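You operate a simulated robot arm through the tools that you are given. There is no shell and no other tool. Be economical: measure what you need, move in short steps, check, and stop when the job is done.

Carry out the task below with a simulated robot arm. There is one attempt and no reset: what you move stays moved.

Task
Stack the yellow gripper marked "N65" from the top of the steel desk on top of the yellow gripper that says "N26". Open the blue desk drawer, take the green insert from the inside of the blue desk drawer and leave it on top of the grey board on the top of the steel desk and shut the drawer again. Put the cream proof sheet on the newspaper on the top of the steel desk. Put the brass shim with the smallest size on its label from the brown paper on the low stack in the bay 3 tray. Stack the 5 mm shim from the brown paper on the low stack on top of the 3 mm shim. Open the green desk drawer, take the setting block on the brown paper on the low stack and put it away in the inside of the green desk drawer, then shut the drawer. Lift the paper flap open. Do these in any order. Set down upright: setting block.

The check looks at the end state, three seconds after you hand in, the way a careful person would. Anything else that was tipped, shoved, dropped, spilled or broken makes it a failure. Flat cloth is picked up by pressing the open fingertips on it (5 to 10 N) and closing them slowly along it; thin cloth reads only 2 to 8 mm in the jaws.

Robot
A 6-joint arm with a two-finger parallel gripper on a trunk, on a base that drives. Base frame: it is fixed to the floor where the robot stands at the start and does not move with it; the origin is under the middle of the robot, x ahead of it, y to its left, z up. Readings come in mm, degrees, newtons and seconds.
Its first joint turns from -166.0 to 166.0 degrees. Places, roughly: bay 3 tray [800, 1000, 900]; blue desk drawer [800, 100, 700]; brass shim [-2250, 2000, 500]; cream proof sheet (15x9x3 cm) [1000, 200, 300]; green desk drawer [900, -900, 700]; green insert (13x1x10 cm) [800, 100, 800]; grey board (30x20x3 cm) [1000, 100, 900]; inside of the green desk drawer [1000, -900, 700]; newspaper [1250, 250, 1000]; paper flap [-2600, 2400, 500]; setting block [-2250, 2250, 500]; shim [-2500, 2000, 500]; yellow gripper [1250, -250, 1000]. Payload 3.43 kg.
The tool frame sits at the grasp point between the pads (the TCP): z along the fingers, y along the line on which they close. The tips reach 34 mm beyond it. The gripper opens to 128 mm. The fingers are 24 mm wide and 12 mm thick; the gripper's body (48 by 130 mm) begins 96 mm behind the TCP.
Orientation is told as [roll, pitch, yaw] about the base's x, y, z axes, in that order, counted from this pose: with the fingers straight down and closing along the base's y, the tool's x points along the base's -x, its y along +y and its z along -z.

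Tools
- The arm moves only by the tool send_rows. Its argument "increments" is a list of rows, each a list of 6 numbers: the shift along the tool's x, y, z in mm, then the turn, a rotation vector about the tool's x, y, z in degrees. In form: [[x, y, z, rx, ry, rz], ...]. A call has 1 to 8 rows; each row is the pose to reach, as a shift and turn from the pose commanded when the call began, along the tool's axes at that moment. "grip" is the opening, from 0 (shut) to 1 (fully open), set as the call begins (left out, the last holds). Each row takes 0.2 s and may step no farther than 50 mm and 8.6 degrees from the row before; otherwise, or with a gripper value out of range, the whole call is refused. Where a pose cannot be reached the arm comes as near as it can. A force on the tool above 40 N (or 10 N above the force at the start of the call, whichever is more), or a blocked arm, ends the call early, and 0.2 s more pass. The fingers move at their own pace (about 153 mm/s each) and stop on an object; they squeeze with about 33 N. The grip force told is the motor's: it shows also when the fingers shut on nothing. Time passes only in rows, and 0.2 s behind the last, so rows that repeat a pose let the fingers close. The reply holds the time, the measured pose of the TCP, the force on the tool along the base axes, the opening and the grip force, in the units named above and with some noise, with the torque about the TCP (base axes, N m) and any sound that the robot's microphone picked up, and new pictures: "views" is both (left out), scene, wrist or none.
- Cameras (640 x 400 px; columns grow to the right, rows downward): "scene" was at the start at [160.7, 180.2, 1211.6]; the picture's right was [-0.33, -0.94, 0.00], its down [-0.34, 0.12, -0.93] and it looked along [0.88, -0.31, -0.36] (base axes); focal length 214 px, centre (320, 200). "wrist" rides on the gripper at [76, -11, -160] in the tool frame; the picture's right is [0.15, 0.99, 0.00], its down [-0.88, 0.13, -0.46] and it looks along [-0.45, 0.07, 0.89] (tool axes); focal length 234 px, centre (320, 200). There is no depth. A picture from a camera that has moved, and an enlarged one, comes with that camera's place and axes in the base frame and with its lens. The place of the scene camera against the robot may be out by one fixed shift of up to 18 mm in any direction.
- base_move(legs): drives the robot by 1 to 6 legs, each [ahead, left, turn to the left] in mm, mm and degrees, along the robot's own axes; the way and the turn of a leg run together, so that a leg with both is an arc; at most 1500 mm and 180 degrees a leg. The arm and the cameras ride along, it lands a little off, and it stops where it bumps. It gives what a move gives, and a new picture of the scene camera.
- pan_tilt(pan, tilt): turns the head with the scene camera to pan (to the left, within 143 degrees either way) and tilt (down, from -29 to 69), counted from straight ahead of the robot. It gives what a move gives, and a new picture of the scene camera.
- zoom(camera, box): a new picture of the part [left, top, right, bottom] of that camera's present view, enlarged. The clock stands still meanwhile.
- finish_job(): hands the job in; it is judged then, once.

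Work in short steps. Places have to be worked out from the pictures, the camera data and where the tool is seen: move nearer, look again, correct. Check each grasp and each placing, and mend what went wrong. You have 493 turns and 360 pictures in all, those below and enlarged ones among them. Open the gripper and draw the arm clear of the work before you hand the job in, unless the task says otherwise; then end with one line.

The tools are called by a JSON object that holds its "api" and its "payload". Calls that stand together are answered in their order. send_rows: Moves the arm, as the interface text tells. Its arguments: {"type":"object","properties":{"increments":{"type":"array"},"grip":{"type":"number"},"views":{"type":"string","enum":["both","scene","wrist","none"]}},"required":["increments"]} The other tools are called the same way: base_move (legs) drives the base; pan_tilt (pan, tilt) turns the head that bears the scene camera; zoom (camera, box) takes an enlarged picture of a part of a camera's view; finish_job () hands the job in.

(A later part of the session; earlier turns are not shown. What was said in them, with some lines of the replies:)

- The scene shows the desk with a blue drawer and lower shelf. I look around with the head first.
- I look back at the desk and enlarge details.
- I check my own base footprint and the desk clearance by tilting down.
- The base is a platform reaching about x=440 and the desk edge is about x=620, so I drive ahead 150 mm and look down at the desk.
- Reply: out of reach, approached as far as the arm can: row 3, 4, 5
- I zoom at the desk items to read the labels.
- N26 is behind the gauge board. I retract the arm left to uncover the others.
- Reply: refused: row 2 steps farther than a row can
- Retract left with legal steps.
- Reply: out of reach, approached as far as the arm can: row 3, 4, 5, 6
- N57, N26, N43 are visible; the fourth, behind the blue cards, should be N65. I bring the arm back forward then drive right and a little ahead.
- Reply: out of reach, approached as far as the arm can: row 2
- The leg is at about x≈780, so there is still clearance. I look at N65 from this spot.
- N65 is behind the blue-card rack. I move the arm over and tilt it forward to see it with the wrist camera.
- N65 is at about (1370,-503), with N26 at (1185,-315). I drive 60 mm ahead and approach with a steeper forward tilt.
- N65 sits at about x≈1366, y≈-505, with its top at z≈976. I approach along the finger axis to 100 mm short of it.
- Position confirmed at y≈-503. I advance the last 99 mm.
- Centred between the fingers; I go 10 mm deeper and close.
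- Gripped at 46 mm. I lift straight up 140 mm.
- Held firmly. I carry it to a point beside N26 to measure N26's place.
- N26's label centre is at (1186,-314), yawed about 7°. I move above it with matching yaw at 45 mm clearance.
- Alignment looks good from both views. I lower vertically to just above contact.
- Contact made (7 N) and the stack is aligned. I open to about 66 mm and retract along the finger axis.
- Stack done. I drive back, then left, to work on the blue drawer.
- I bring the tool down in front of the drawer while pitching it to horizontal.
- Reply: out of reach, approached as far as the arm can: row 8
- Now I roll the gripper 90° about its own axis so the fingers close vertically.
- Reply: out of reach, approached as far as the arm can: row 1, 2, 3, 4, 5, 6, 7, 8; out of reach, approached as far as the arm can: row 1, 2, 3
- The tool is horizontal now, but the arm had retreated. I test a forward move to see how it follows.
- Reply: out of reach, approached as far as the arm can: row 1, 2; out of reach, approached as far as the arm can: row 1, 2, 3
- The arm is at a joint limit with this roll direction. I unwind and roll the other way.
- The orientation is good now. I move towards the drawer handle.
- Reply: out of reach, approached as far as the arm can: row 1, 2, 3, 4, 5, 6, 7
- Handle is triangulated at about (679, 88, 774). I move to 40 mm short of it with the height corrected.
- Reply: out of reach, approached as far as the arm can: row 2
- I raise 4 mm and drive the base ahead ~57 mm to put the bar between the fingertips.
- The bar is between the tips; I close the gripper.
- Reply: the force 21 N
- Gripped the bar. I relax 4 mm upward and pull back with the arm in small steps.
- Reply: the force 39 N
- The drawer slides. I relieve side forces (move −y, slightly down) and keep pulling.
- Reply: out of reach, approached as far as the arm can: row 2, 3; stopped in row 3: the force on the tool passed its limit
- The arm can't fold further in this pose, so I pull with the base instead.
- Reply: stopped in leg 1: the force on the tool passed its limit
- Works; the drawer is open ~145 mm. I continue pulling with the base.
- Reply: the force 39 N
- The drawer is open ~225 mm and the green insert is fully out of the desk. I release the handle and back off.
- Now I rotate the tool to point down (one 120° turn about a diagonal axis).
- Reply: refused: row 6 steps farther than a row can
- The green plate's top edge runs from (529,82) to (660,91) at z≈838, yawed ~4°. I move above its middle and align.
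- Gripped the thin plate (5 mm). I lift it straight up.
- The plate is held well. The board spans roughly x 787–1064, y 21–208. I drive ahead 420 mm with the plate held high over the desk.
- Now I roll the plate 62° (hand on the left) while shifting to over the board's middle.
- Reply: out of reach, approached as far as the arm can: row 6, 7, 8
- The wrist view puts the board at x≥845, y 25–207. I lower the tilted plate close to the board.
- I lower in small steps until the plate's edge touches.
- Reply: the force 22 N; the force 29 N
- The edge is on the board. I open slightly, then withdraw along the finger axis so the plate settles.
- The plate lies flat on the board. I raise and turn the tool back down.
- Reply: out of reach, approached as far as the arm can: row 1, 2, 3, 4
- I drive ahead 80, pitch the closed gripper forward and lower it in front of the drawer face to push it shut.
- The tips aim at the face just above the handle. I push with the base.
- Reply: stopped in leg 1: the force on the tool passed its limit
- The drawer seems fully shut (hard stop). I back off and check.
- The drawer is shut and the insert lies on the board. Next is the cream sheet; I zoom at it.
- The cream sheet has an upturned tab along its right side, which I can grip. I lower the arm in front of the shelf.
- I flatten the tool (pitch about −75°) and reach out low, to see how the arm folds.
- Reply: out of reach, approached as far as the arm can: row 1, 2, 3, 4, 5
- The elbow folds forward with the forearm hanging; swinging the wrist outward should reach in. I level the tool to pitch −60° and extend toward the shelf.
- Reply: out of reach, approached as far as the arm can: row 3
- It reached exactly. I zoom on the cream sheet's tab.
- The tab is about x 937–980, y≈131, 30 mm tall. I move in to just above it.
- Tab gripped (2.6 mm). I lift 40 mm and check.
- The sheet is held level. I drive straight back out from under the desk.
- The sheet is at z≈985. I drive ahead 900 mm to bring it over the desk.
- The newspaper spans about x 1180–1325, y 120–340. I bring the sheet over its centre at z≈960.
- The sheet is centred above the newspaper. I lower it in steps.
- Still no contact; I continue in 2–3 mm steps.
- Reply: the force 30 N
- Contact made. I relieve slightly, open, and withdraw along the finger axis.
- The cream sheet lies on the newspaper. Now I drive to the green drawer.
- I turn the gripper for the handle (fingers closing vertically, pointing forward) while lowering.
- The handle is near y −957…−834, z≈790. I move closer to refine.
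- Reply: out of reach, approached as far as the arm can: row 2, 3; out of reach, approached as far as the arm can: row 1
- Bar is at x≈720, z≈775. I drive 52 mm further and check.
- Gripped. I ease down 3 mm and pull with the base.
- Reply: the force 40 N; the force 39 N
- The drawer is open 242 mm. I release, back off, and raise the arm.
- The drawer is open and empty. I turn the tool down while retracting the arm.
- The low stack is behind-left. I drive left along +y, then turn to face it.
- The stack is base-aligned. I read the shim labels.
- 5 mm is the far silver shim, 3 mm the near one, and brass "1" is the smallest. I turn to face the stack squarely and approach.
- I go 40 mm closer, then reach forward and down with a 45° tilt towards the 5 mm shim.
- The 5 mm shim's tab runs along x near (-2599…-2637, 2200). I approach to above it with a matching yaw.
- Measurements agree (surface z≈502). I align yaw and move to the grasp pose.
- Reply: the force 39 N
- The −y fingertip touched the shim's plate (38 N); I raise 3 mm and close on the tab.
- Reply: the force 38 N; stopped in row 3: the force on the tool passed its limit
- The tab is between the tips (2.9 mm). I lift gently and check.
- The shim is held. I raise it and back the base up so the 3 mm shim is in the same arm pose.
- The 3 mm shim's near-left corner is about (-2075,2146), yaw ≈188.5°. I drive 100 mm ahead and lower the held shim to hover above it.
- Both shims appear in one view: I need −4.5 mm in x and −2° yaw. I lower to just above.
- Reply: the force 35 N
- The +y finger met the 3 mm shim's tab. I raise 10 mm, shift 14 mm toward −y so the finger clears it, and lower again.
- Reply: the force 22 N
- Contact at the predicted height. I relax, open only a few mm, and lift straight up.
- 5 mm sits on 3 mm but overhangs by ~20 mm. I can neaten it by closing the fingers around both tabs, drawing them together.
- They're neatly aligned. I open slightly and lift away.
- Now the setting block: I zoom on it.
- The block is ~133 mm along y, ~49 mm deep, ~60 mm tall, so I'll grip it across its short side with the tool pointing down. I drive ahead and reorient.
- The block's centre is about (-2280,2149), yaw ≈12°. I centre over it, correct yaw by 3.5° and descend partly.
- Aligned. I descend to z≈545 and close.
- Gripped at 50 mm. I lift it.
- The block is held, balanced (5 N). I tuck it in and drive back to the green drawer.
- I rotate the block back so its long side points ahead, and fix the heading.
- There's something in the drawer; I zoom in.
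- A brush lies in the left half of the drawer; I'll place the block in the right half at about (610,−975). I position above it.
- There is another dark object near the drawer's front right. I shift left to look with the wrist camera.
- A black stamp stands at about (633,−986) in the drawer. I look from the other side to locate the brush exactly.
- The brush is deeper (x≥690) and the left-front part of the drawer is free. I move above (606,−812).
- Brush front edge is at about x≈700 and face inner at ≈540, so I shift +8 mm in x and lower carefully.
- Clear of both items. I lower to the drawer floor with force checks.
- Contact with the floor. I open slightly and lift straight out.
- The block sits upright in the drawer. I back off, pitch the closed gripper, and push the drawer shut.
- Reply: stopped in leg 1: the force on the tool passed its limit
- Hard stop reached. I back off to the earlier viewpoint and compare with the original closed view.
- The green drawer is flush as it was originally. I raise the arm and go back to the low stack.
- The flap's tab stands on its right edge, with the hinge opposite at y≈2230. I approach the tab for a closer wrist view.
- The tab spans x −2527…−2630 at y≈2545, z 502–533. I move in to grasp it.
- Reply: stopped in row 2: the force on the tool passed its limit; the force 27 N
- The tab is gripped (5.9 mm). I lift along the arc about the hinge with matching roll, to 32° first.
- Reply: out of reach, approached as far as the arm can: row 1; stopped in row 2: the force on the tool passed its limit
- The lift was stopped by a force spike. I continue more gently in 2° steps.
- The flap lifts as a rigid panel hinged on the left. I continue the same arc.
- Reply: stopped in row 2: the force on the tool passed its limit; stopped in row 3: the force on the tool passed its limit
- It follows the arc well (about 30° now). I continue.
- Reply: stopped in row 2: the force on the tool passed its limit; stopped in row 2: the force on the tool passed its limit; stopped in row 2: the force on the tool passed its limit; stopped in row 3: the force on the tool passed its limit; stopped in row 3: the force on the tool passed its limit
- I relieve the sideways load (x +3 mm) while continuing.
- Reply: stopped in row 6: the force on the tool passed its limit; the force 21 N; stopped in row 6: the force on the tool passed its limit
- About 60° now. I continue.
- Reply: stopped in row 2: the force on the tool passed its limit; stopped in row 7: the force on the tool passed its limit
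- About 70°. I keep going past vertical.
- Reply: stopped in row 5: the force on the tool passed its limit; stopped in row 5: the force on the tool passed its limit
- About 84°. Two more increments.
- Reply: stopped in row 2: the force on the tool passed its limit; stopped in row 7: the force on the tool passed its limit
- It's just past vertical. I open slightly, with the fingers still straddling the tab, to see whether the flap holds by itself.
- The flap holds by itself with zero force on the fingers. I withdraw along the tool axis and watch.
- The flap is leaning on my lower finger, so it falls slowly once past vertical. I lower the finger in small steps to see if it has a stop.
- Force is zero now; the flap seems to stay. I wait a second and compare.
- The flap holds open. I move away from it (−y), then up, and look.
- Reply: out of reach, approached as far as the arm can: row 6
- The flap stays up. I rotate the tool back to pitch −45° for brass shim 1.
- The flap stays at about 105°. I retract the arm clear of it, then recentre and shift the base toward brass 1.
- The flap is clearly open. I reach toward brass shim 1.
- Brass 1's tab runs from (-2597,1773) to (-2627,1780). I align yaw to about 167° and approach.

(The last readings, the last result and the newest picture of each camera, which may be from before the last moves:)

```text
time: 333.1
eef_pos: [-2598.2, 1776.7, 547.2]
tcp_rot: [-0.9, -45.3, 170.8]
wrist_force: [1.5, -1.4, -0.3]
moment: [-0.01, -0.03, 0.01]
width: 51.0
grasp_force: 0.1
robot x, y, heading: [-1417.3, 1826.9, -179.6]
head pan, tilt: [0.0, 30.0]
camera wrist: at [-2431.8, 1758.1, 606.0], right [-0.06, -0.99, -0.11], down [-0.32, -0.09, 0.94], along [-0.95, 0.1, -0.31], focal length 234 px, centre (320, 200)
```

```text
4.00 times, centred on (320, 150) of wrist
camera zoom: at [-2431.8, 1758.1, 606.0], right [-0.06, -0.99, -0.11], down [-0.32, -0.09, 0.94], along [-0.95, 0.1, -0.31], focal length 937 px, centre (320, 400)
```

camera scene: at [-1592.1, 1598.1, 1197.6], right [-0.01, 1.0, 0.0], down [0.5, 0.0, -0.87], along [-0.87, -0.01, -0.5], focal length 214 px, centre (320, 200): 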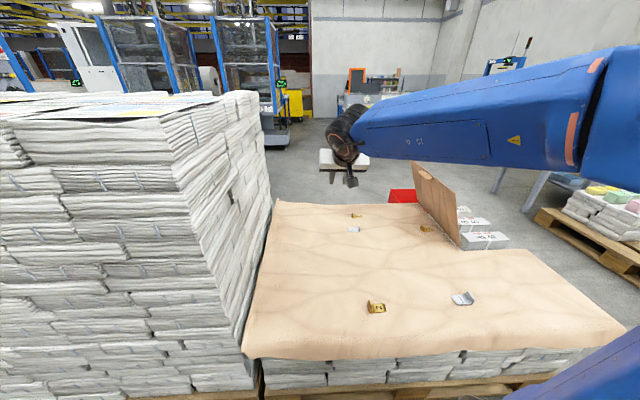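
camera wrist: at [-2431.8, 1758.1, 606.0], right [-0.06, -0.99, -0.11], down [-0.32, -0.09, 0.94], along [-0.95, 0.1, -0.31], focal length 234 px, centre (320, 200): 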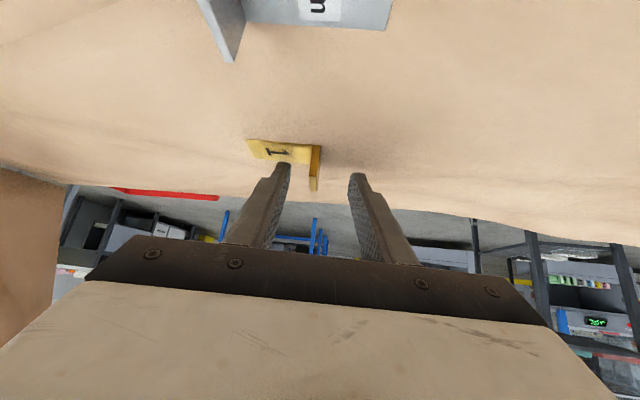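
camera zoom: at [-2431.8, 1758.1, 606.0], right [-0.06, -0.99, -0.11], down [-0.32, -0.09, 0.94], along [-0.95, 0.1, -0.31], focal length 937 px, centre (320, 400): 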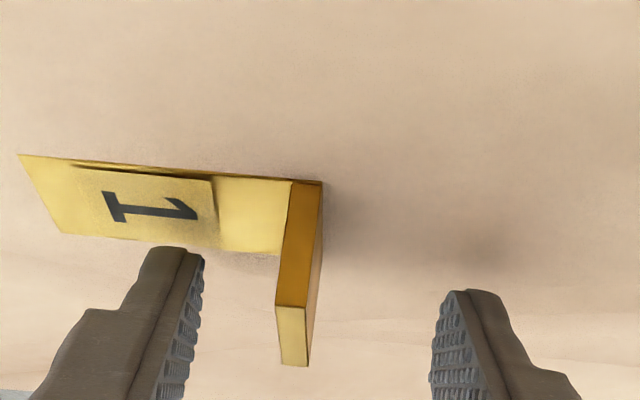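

{"api": "send_rows", "payload": {"increments": [[1, 0, 3, 0, 0, 0], [1, 0, 3, 0, 0, 0]], "views": "none"}}

{"api": "send_rows", "payload": {"increments": [[0, 0, 0, 0, 0, 0], [0, 0, 0, 0, 0, 0], [0, 0, 0, 0, 0, 0]], "grip": 0, "views": "none"}}

{"api": "send_rows", "payload": {"increments": [[-7, 0, -7, 0, 0, 0], [-28, 0, -28, 0, 0, 0], [-60, 0, -60, 0, 0, 0]], "views": "wrist"}}

{"api": "zoom", "payload": {"camera": "wrist", "box": [240, 100, 400, 200]}}

```text
time: 333.7
eef_pos: [-2599.1, 1776.7, 544.2]
tcp_rot: [-0.9, -45.2, 170.9]
wrist_force: [0.1, -0.9, 0.8]
moment: [-0.01, -0.01, -0.01]
width: 51.2
grasp_force: 0.1
robot x, y, heading: [-1417.0, 1828.8, -179.4]
head pan, tilt: [0.0, 30.0]
```

```text
time: 334.5
eef_pos: [-2599.4, 1775.8, 544.2]
tcp_rot: [-1.0, -45.2, 170.9]
wrist_force: [0.4, 0.5, 0.4]
moment: [-0.01, 0.04, 0.0]
width: 4.7
grasp_force: 33.1
robot x, y, heading: [-1418.2, 1830.3, -179.4]
head pan, tilt: [0.0, 30.0]
```

```text
time: 335.3
eef_pos: [-2600.1, 1775.5, 629.2]
tcp_rot: [-0.9, -45.1, 171.1]
wrist_force: [0.0, 0.6, -0.4]
moment: [0.01, 0.07, -0.01]
width: 4.8
grasp_force: 33.4
robot x, y, heading: [-1412.9, 1823.4, -179.5]
head pan, tilt: [0.0, 30.0]
camera wrist: at [-2433.8, 1758.2, 688.0], right [-0.06, -0.99, -0.12], down [-0.32, -0.09, 0.94], along [-0.95, 0.1, -0.31], focal length 234 px, centre (320, 200)
```

wrist: 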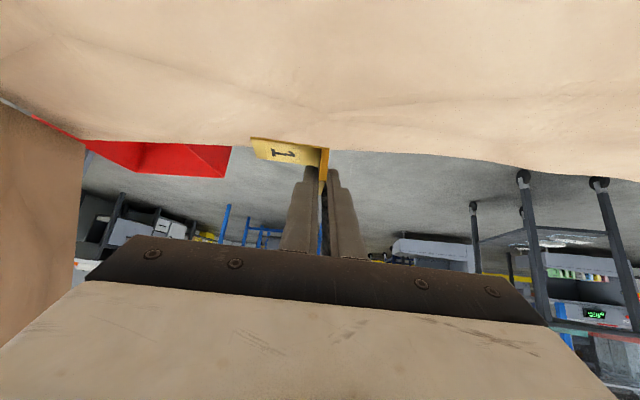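

```text
4.00 times, centred on (320, 150) of wrist
camera zoom: at [-2433.8, 1758.2, 688.0], right [-0.06, -0.99, -0.12], down [-0.32, -0.09, 0.94], along [-0.95, 0.1, -0.31], focal length 937 px, centre (320, 400)
```

zoom: 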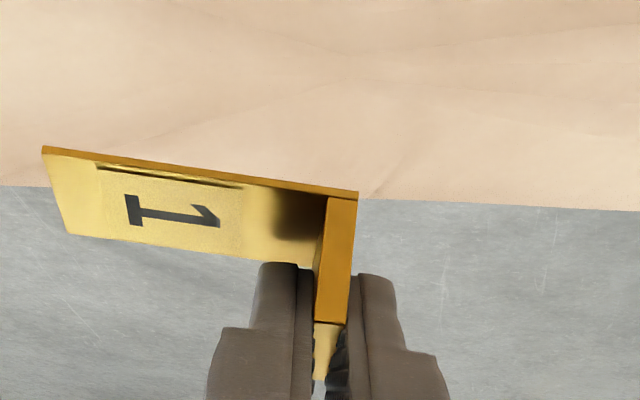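

Brass 1 is held level. I raise and retract it.

{"api": "send_rows", "payload": {"increments": [[-28, 0, -35, 0, 0, 0], [-40, 0, -80, 0, 0, 0], [-45, 0, -127, 0, 0, 0], [-48, 0, -175, 0, 0, 0], [-50, 0, -223, 0, 0, 0], [-52, 0, -271, 0, 0, 0], [-55, 0, -319, 0, 0, 0], [-57, 0, -367, 0, 0, 0]], "views": "scene"}}

{"api": "zoom", "payload": {"camera": "scene", "box": [240, 150, 620, 370]}}

```text
time: 337.1
eef_pos: [-2385.4, 1738.6, 928.8]
tcp_rot: [-1.0, -45.0, 170.9]
wrist_force: [-0.1, -0.3, -1.0]
moment: [0.01, 0.04, -0.06]
width: 4.9
grasp_force: 32.7
robot x, y, heading: [-1417.1, 1826.7, -179.7]
head pan, tilt: [0.0, 30.0]
camera scene: at [-1592.5, 1598.0, 1197.5], right [-0.01, 1.0, 0.0], down [0.5, 0.0, -0.87], along [-0.87, -0.01, -0.5], focal length 214 px, centre (320, 200)
```

scene: 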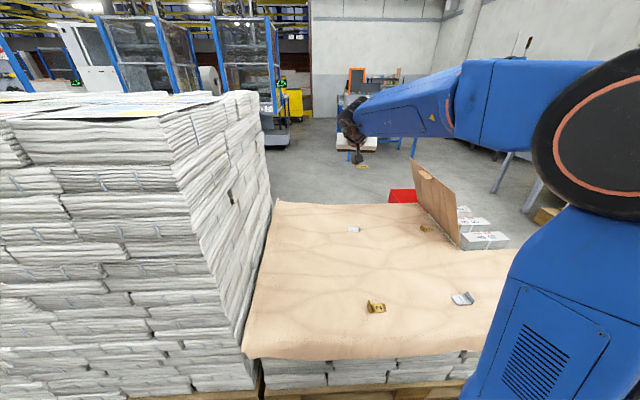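

```text
1.68 times, centred on (430, 260) of scene
camera zoom: at [-1592.5, 1598.0, 1197.5], right [-0.01, 1.0, 0.0], down [0.5, 0.0, -0.87], along [-0.87, -0.01, -0.5], focal length 361 px, centre (135, 99)
```

zoom: 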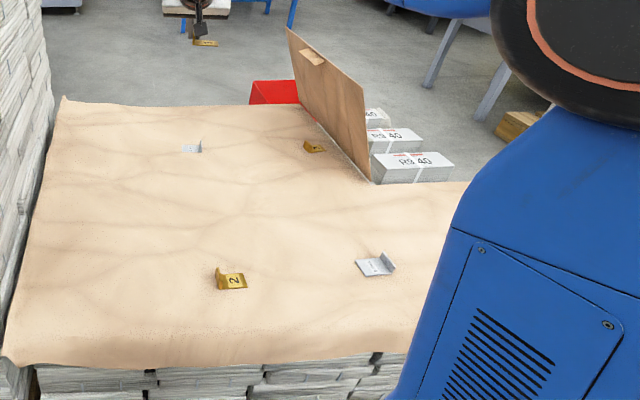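

I drive back, turn around, and go to the trays.

{"api": "base_move", "payload": {"legs": [[-720, 0, 0], [0, 0, 180], [100, -800, 0]]}}

{"api": "zoom", "payload": {"camera": "scene", "box": [180, 80, 480, 260]}}

```text
time: 352.2
eef_pos: [372.6, 1150.5, 929.4]
tcp_rot: [-1.0, -45.2, -8.3]
wrist_force: [-1.0, 0.5, -0.1]
moment: [0.0, 0.0, -0.01]
width: 4.6
grasp_force: 33.4
robot x, y, heading: [-593.8, 1046.9, 1.3]
head pan, tilt: [0.0, 30.0]
camera scene: at [-436.2, 1261.7, 1197.6], right [0.02, -1.0, 0.0], down [-0.5, -0.01, -0.87], along [0.87, 0.02, -0.5], focal length 214 px, centre (320, 200)
```

scene: 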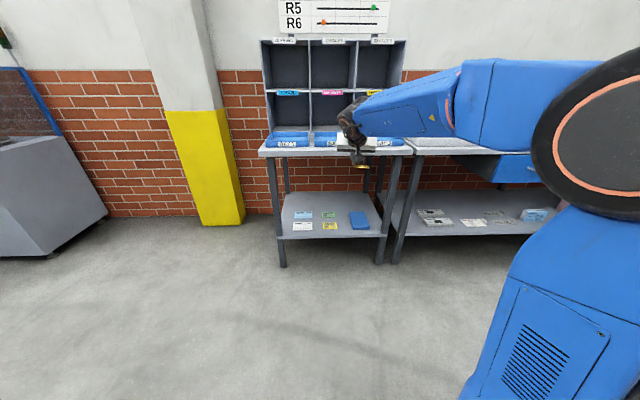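

```text
2.13 times, centred on (330, 170) of scene
camera zoom: at [-436.2, 1261.7, 1197.6], right [0.02, -1.0, 0.0], down [-0.5, -0.01, -0.87], along [0.87, 0.02, -0.5], focal length 458 px, centre (299, 264)
```

zoom: 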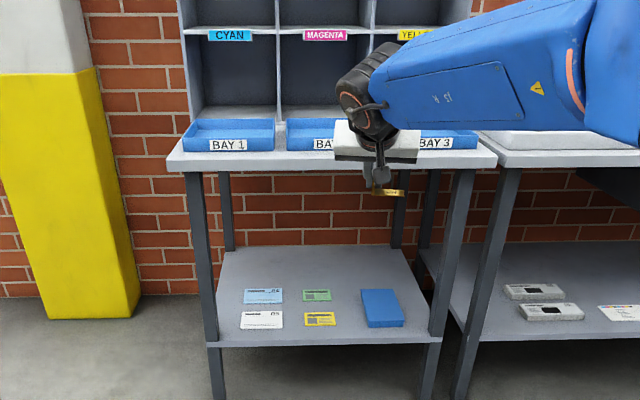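

Bay 3 is the rightmost tray, around (770,950). I raise a bit and move nearer to look with the wrist camera.

{"api": "send_rows", "payload": {"increments": [[-28, 0, -28, 0, 0, 0], [-60, 0, -60, 0, 0, 0]], "views": "none"}}

{"api": "base_move", "payload": {"legs": [[0, 0, -1.3], [200, -140, 0]]}}

{"api": "send_rows", "payload": {"increments": [[0, 0, 0, 0, 0, 0]], "views": "wrist"}}

```text
time: 352.8
eef_pos: [373.9, 1152.3, 1012.5]
tcp_rot: [-0.9, -45.2, -8.3]
wrist_force: [-0.5, 0.1, -0.8]
moment: [0.0, 0.03, -0.02]
width: 4.7
grasp_force: 33.2
robot x, y, heading: [-592.9, 1045.1, 1.3]
head pan, tilt: [0.0, 30.0]
```

```text
time: 354.9
eef_pos: [578.7, 992.2, 1013.6]
tcp_rot: [-0.9, -45.2, -9.6]
wrist_force: [-0.4, -0.2, -0.7]
moment: [0.0, 0.0, 0.02]
width: 4.7
grasp_force: 32.2
robot x, y, heading: [-390.7, 906.7, -0.1]
head pan, tilt: [0.0, 30.0]
camera scene: at [-227.4, 1117.6, 1197.6], right [0.0, -1.0, 0.0], down [-0.5, 0.0, -0.87], along [0.87, 0.0, -0.5], focal length 214 px, centre (320, 200)
```

scene: 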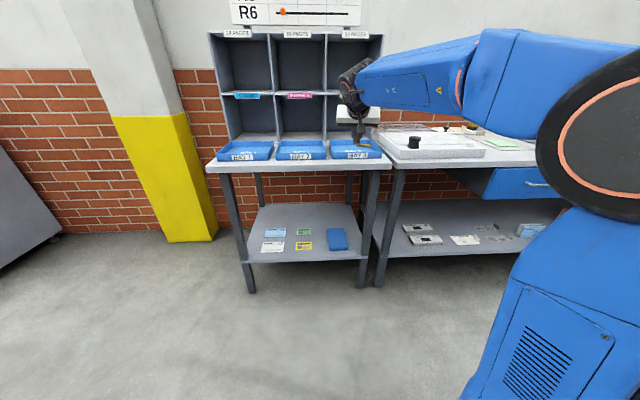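

```text
time: 355.3
eef_pos: [578.5, 991.6, 1012.9]
tcp_rot: [-0.9, -45.2, -9.6]
wrist_force: [-0.1, -0.9, 0.1]
moment: [-0.01, 0.0, -0.03]
width: 4.7
grasp_force: 32.4
robot x, y, heading: [-393.9, 908.2, 0.1]
head pan, tilt: [0.0, 30.0]
camera wrist: at [413.3, 1010.6, 1071.7], right [0.07, 0.99, -0.11], down [0.32, 0.09, 0.94], along [0.95, -0.11, -0.31], focal length 234 px, centre (320, 200)
```

wrist: 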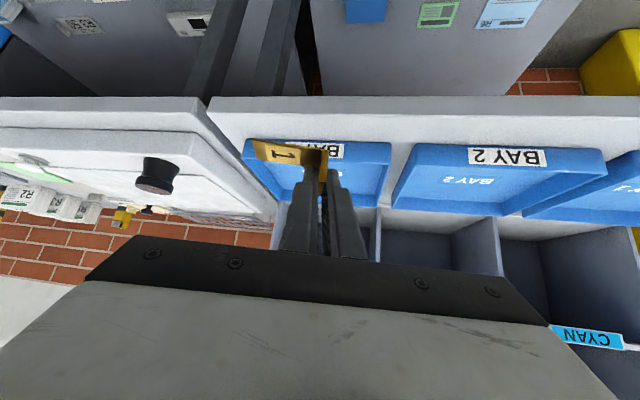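

Triangulated: the tray's front is at x≈730, centre y≈967, floor z≈888. I drive 200 mm ahead, then check.

{"api": "base_move", "payload": {"legs": [[200, 5, 0]]}}

{"api": "send_rows", "payload": {"increments": [[14, 0, 14, 0, 0, 0], [28, 0, 28, 0, 0, 0]], "views": "both"}}

{"api": "zoom", "payload": {"camera": "scene", "box": [300, 90, 460, 200]}}

```text
time: 356.9
eef_pos: [780.2, 999.6, 1012.2]
tcp_rot: [-0.8, -45.1, -9.3]
wrist_force: [-0.2, -0.3, 0.0]
moment: [0.01, 0.02, -0.01]
width: 5.0
grasp_force: 32.8
robot x, y, heading: [-190.2, 917.1, 0.1]
head pan, tilt: [0.0, 30.0]
camera scene: at [-26.5, 1123.3, 1197.6], right [0.0, -1.0, 0.0], down [-0.5, 0.0, -0.87], along [0.87, 0.0, -0.5], focal length 214 px, centre (320, 200)
```

scene: 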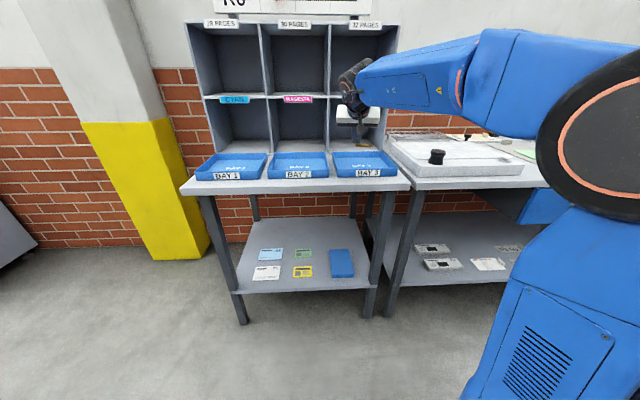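

```text
time: 357.5
eef_pos: [779.5, 998.7, 973.6]
tcp_rot: [-0.8, -45.2, -9.4]
wrist_force: [0.2, -0.6, -0.2]
moment: [0.01, -0.04, 0.01]
width: 4.5
grasp_force: 33.3
robot x, y, heading: [-187.2, 911.1, 0.4]
head pan, tilt: [0.0, 30.0]
camera scene: at [-26.6, 1123.3, 1197.6], right [0.0, -1.0, 0.0], down [-0.5, 0.0, -0.87], along [0.87, 0.0, -0.5], focal length 214 px, centre (320, 200)
camera wrist: at [614.1, 1017.2, 1031.9], right [0.07, 0.99, -0.11], down [0.32, 0.09, 0.94], along [0.95, -0.1, -0.31], focal length 234 px, centre (320, 200)
```

scene: 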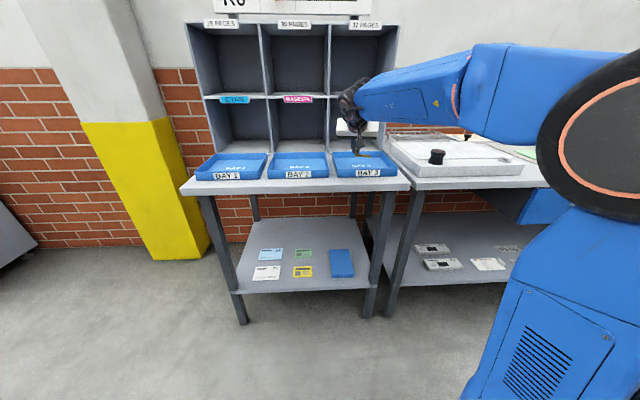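
wrist: 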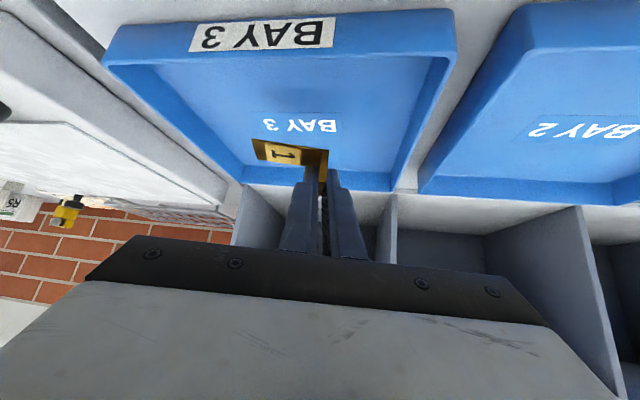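

```text
3.64 times, centred on (380, 145) of scene
camera zoom: at [-26.6, 1123.3, 1197.6], right [0.0, -1.0, 0.0], down [-0.5, 0.0, -0.87], along [0.87, 0.0, -0.5], focal length 780 px, centre (102, 400)
```

zoom: 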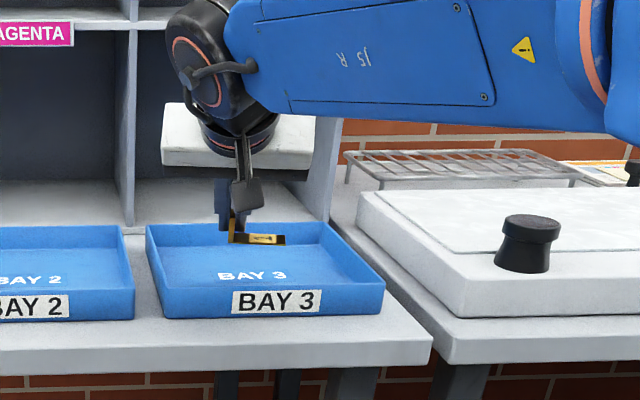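

Over the tray. I move 20 mm further in and lower in steps until contact.

{"api": "send_rows", "payload": {"increments": [[-7, -1, 7, 0, 0, 0], [-14, -3, 14, 0, 0, 0], [4, -3, 32, 0, 0, 0], [8, -3, 36, 0, 0, 0]], "views": "none"}}

{"api": "send_rows", "payload": {"increments": [[2.8, 0, 2.8, 0, 0, 0], [5, 0, 5, 0, 0, 0]], "views": "none"}}

{"api": "send_rows", "payload": {"increments": [[2.1, 0, 2.1, 0, 0, 0], [4.2, 0, 4.2, 0, 0, 0]], "views": "wrist"}}

```text
time: 358.5
eef_pos: [799.4, 990.9, 942.5]
tcp_rot: [-0.9, -45.2, -9.5]
wrist_force: [0.2, 0.5, 0.1]
moment: [0.0, 0.0, 0.01]
width: 4.6
grasp_force: 32.8
robot x, y, heading: [-186.7, 913.7, 0.1]
head pan, tilt: [0.0, 30.0]
```

```text
time: 359.1
eef_pos: [799.6, 991.0, 934.4]
tcp_rot: [-0.9, -45.3, -9.3]
wrist_force: [0.2, 0.0, -0.9]
moment: [0.0, 0.0, -0.01]
width: 4.7
grasp_force: 32.9
robot x, y, heading: [-187.2, 913.2, 0.3]
head pan, tilt: [0.0, 30.0]
```

```text
time: 359.7
eef_pos: [800.8, 992.2, 928.5]
tcp_rot: [-0.9, -45.2, -9.4]
wrist_force: [-0.2, 0.3, -0.7]
moment: [0.0, 0.0, -0.01]
width: 4.8
grasp_force: 33.0
robot x, y, heading: [-188.5, 909.5, 0.3]
head pan, tilt: [0.0, 30.0]
camera wrist: at [633.5, 1010.1, 988.0], right [0.07, 0.99, -0.12], down [0.32, 0.09, 0.94], along [0.95, -0.1, -0.31], focal length 234 px, centre (320, 200)
```

wrist: 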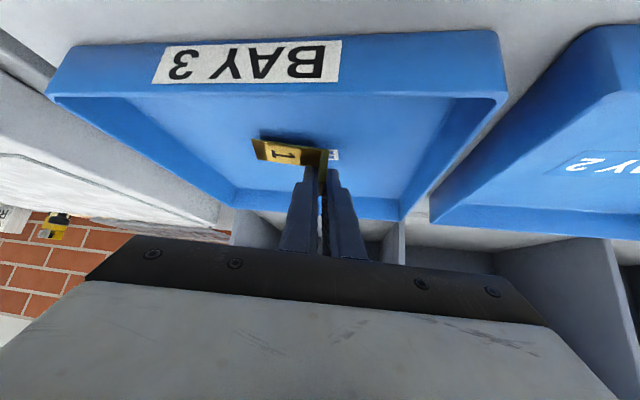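

{"api": "send_rows", "payload": {"increments": [[2.1, 0, 2.1, 0, 0, 0]], "views": "none"}}

{"api": "send_rows", "payload": {"increments": [[2.1, 0, 2.1, 0, 0, 0]], "views": "none"}}

{"api": "send_rows", "payload": {"increments": [[2.1, 0, 2.1, 0, 0, 0]], "views": "none"}}

```text
time: 360.1
eef_pos: [799.2, 991.8, 927.8]
tcp_rot: [-0.9, -45.2, -9.5]
wrist_force: [0.2, 0.7, -0.4]
moment: [0.05, 0.0, 0.0]
width: 4.6
grasp_force: 33.6
robot x, y, heading: [-188.8, 911.3, 0.2]
head pan, tilt: [0.0, 30.0]
```

```text
time: 360.5
eef_pos: [798.3, 992.0, 923.5]
tcp_rot: [-1.0, -45.2, -9.3]
wrist_force: [0.7, -0.2, -0.1]
moment: [0.0, -0.02, -0.01]
width: 4.6
grasp_force: 32.6
robot x, y, heading: [-187.4, 909.4, 0.2]
head pan, tilt: [0.0, 30.0]
```

```text
time: 360.9
eef_pos: [798.1, 991.6, 920.5]
tcp_rot: [-0.9, -45.2, -9.4]
wrist_force: [-1.4, 0.3, 0.0]
moment: [-0.01, 0.03, -0.02]
width: 4.7
grasp_force: 33.1
robot x, y, heading: [-186.2, 914.4, 0.4]
head pan, tilt: [0.0, 30.0]
```

{"api": "send_rows", "payload": {"increments": [[2.1, 0, 2.1, 0, 0, 0]], "views": "none"}}

{"api": "send_rows", "payload": {"increments": [[2.1, 0, 2.1, 0, 0, 0]], "views": "none"}}

{"api": "zoom", "payload": {"camera": "wrist", "box": [220, 100, 400, 210]}}

```text
time: 361.3
eef_pos: [797.6, 992.2, 919.2]
tcp_rot: [-0.7, -45.3, -9.6]
wrist_force: [0.8, -1.4, 13.2]
moment: [-0.02, -0.09, -0.01]
width: 4.7
grasp_force: 32.8
robot x, y, heading: [-189.7, 914.1, -0.0]
head pan, tilt: [0.0, 30.0]
```

```text
time: 361.7
eef_pos: [797.4, 991.7, 918.9]
tcp_rot: [-0.7, -45.5, -9.5]
wrist_force: [6.3, -2.8, 37.0]
moment: [-0.12, -0.33, 0.04]
width: 4.7
grasp_force: 32.5
robot x, y, heading: [-190.6, 916.3, 0.2]
head pan, tilt: [0.0, 30.0]
```

```text
3.56 times, centred on (310, 155) of wrist
camera zoom: at [631.9, 1010.4, 976.3], right [0.07, 0.99, -0.11], down [0.31, 0.09, 0.95], along [0.95, -0.1, -0.3], focal length 833 px, centre (356, 360)
```

zoom: 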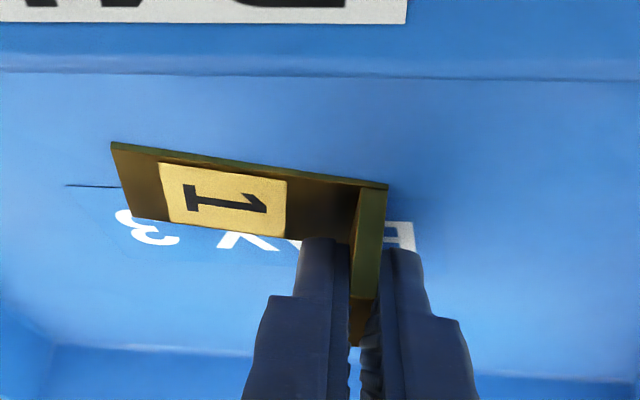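

Contact with the tray floor. I relieve, open, and lift straight up.

{"api": "send_rows", "payload": {"increments": [[-2.8, 0, -2.8, 0, 0, 0], [-2.8, 0, -2.8, 0, 0, 0]], "grip": 0.2, "views": "none"}}

{"api": "send_rows", "payload": {"increments": [[-14, 0, -14, 0, 0, 0], [-42, 0, -42, 0, 0, 0], [-75, 0, -75, 0, 0, 0], [-105, 0, -105, 0, 0, 0]], "views": "wrist"}}

{"api": "zoom", "payload": {"camera": "wrist", "box": [160, 0, 480, 180]}}

```text
time: 362.3
eef_pos: [797.6, 992.0, 917.3]
tcp_rot: [-0.9, -45.1, -9.3]
wrist_force: [-0.1, 7.0, 16.7]
moment: [0.0, -0.2, 0.09]
width: 22.1
grasp_force: 0.1
robot x, y, heading: [-191.9, 914.5, 0.3]
head pan, tilt: [0.0, 30.0]
```

```text
time: 363.3
eef_pos: [798.2, 992.9, 1068.6]
tcp_rot: [-0.9, -45.2, -9.3]
wrist_force: [0.9, 0.1, -0.4]
moment: [0.03, -0.05, -0.02]
width: 25.6
grasp_force: 0.1
robot x, y, heading: [-190.1, 913.2, 0.3]
head pan, tilt: [0.0, 30.0]
camera wrist: at [631.9, 1013.2, 1126.7], right [0.07, 0.99, -0.12], down [0.32, 0.09, 0.94], along [0.95, -0.1, -0.31], focal length 234 px, centre (320, 200)
```

wrist: 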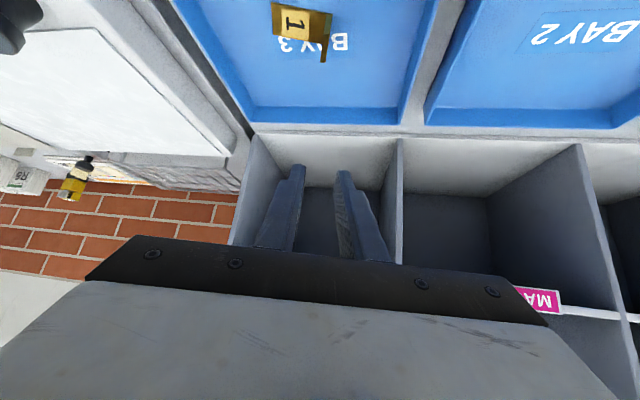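

```text
2.00 times, centred on (320, 90) of wrist
camera zoom: at [631.9, 1013.2, 1126.7], right [0.07, 0.99, -0.12], down [0.32, 0.09, 0.94], along [0.95, -0.1, -0.31], focal length 468 px, centre (320, 420)
```

zoom: 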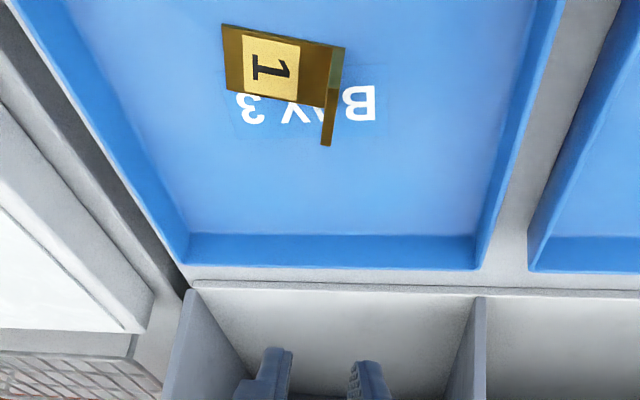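

Brass 1 lies in the bay 3 tray. I back away, open the gripper, and do a last overall check.

{"api": "base_move", "payload": {"legs": [[-500, 0, 0]]}}

{"api": "send_rows", "payload": {"increments": [[0, 0, 0, 0, 0, 0]], "grip": 1, "views": "none"}}

{"api": "pan_tilt", "payload": {"pan": -20, "tilt": 22}}

{"api": "zoom", "payload": {"camera": "scene", "box": [180, 100, 420, 250]}}

{"api": "pan_tilt", "payload": {"pan": 143, "tilt": 15}}

{"api": "zoom", "payload": {"camera": "scene", "box": [200, 130, 440, 280]}}

```text
time: 366.4
eef_pos: [284.6, 990.1, 1068.8]
tcp_rot: [-1.0, -45.2, -9.7]
wrist_force: [0.4, 0.8, 0.0]
moment: [0.01, 0.0, 0.0]
width: 25.5
grasp_force: 0.0
robot x, y, heading: [-702.5, 914.5, -0.2]
head pan, tilt: [0.0, 30.0]
camera scene: at [-539.9, 1122.2, 1197.6], right [0.0, -1.0, 0.0], down [-0.5, 0.0, -0.87], along [0.87, 0.0, -0.5], focal length 214 px, centre (320, 200)
```

scene: 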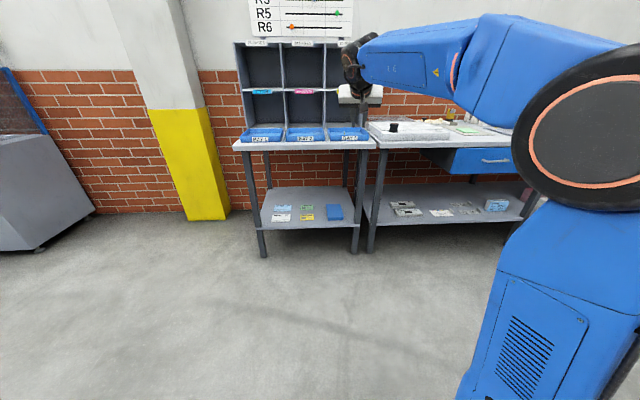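

```text
time: 366.8
eef_pos: [283.8, 989.9, 1068.1]
tcp_rot: [-0.9, -45.2, -9.7]
wrist_force: [0.4, 0.3, 0.4]
moment: [0.0, 0.01, -0.01]
width: 128.1
grasp_force: 0.2
robot x, y, heading: [-707.6, 912.6, -0.4]
head pan, tilt: [0.0, 30.0]
```

```text
time: 367.6
eef_pos: [284.5, 990.3, 1067.1]
tcp_rot: [-0.8, -45.2, -9.6]
wrist_force: [-0.2, 0.0, 0.0]
moment: [-0.01, 0.02, 0.0]
width: 127.7
grasp_force: 0.0
robot x, y, heading: [-705.2, 910.4, -0.1]
head pan, tilt: [-20.0, 22.0]
camera scene: at [-543.2, 1090.6, 1210.4], right [-0.34, -0.94, 0.0], down [-0.35, 0.13, -0.93], along [0.87, -0.32, -0.38], focal length 214 px, centre (320, 200)
```

scene: 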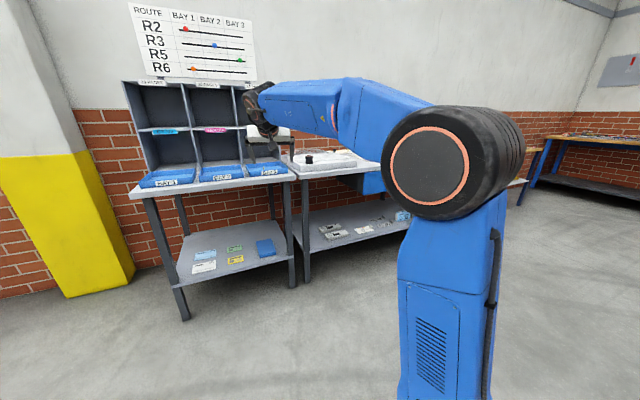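

```text
2.67 times, centred on (300, 175) of scene
camera zoom: at [-543.2, 1090.6, 1210.4], right [-0.34, -0.94, 0.0], down [-0.35, 0.13, -0.93], along [0.87, -0.32, -0.38], focal length 572 px, centre (373, 267)
```

zoom: 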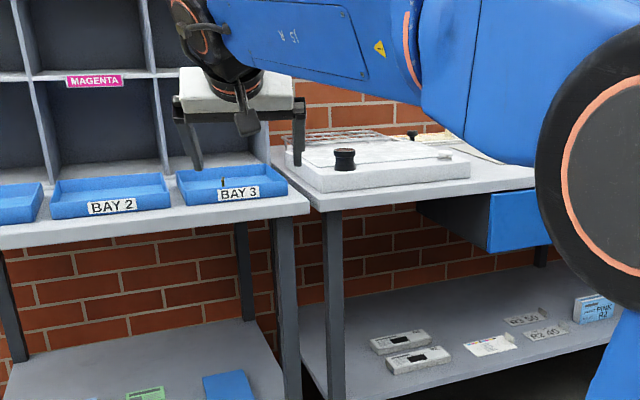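

```text
time: 370.1
eef_pos: [284.7, 989.7, 1067.9]
tcp_rot: [-1.0, -45.2, -9.7]
wrist_force: [-1.1, 0.2, 0.0]
moment: [-0.03, -0.01, -0.05]
width: 128.0
grasp_force: 0.0
robot x, y, heading: [-704.4, 910.8, -0.1]
head pan, tilt: [143.0, 15.0]
camera scene: at [-704.9, 1178.7, 1221.8], right [0.6, 0.8, 0.0], down [0.21, -0.16, -0.97], along [-0.77, 0.58, -0.26], focal length 214 px, centre (320, 200)
```

scene: 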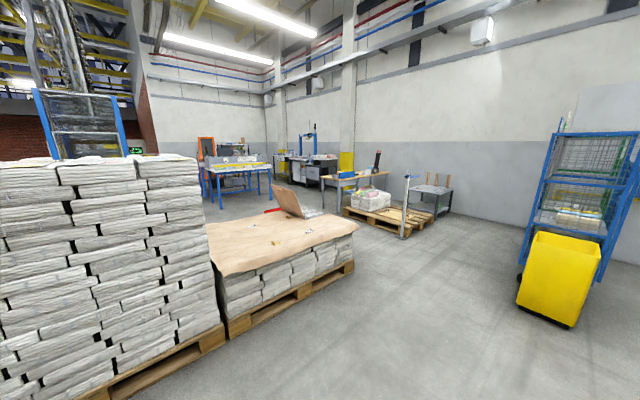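

```text
2.67 times, centred on (320, 205) of scene
camera zoom: at [-704.9, 1178.7, 1221.8], right [0.6, 0.8, 0.0], down [0.21, -0.16, -0.97], along [-0.77, 0.58, -0.26], focal length 572 px, centre (320, 187)
```

zoom: 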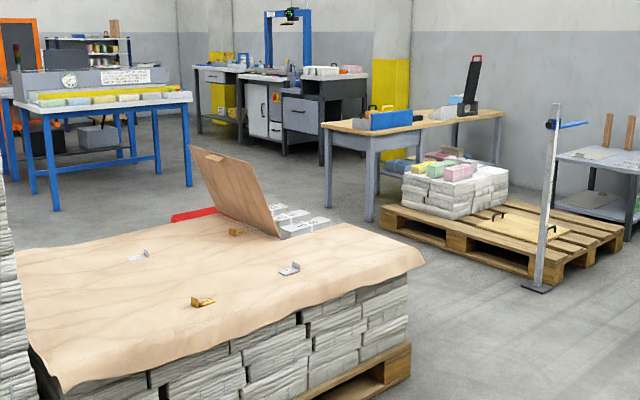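

The flap is open and the shims are in place. The drawers were shut and the desk items standing when I last viewed them, and the arm is clear, so I hand in.

{"api": "finish_job", "payload": {}}

```text
The job is handed in.
```

I finished every task and handed the job in; the check's result has not come back. The blue and green drawers are shut, the setting block is upright in the green drawer, and the paper flap was standing open on its own when I last looked.
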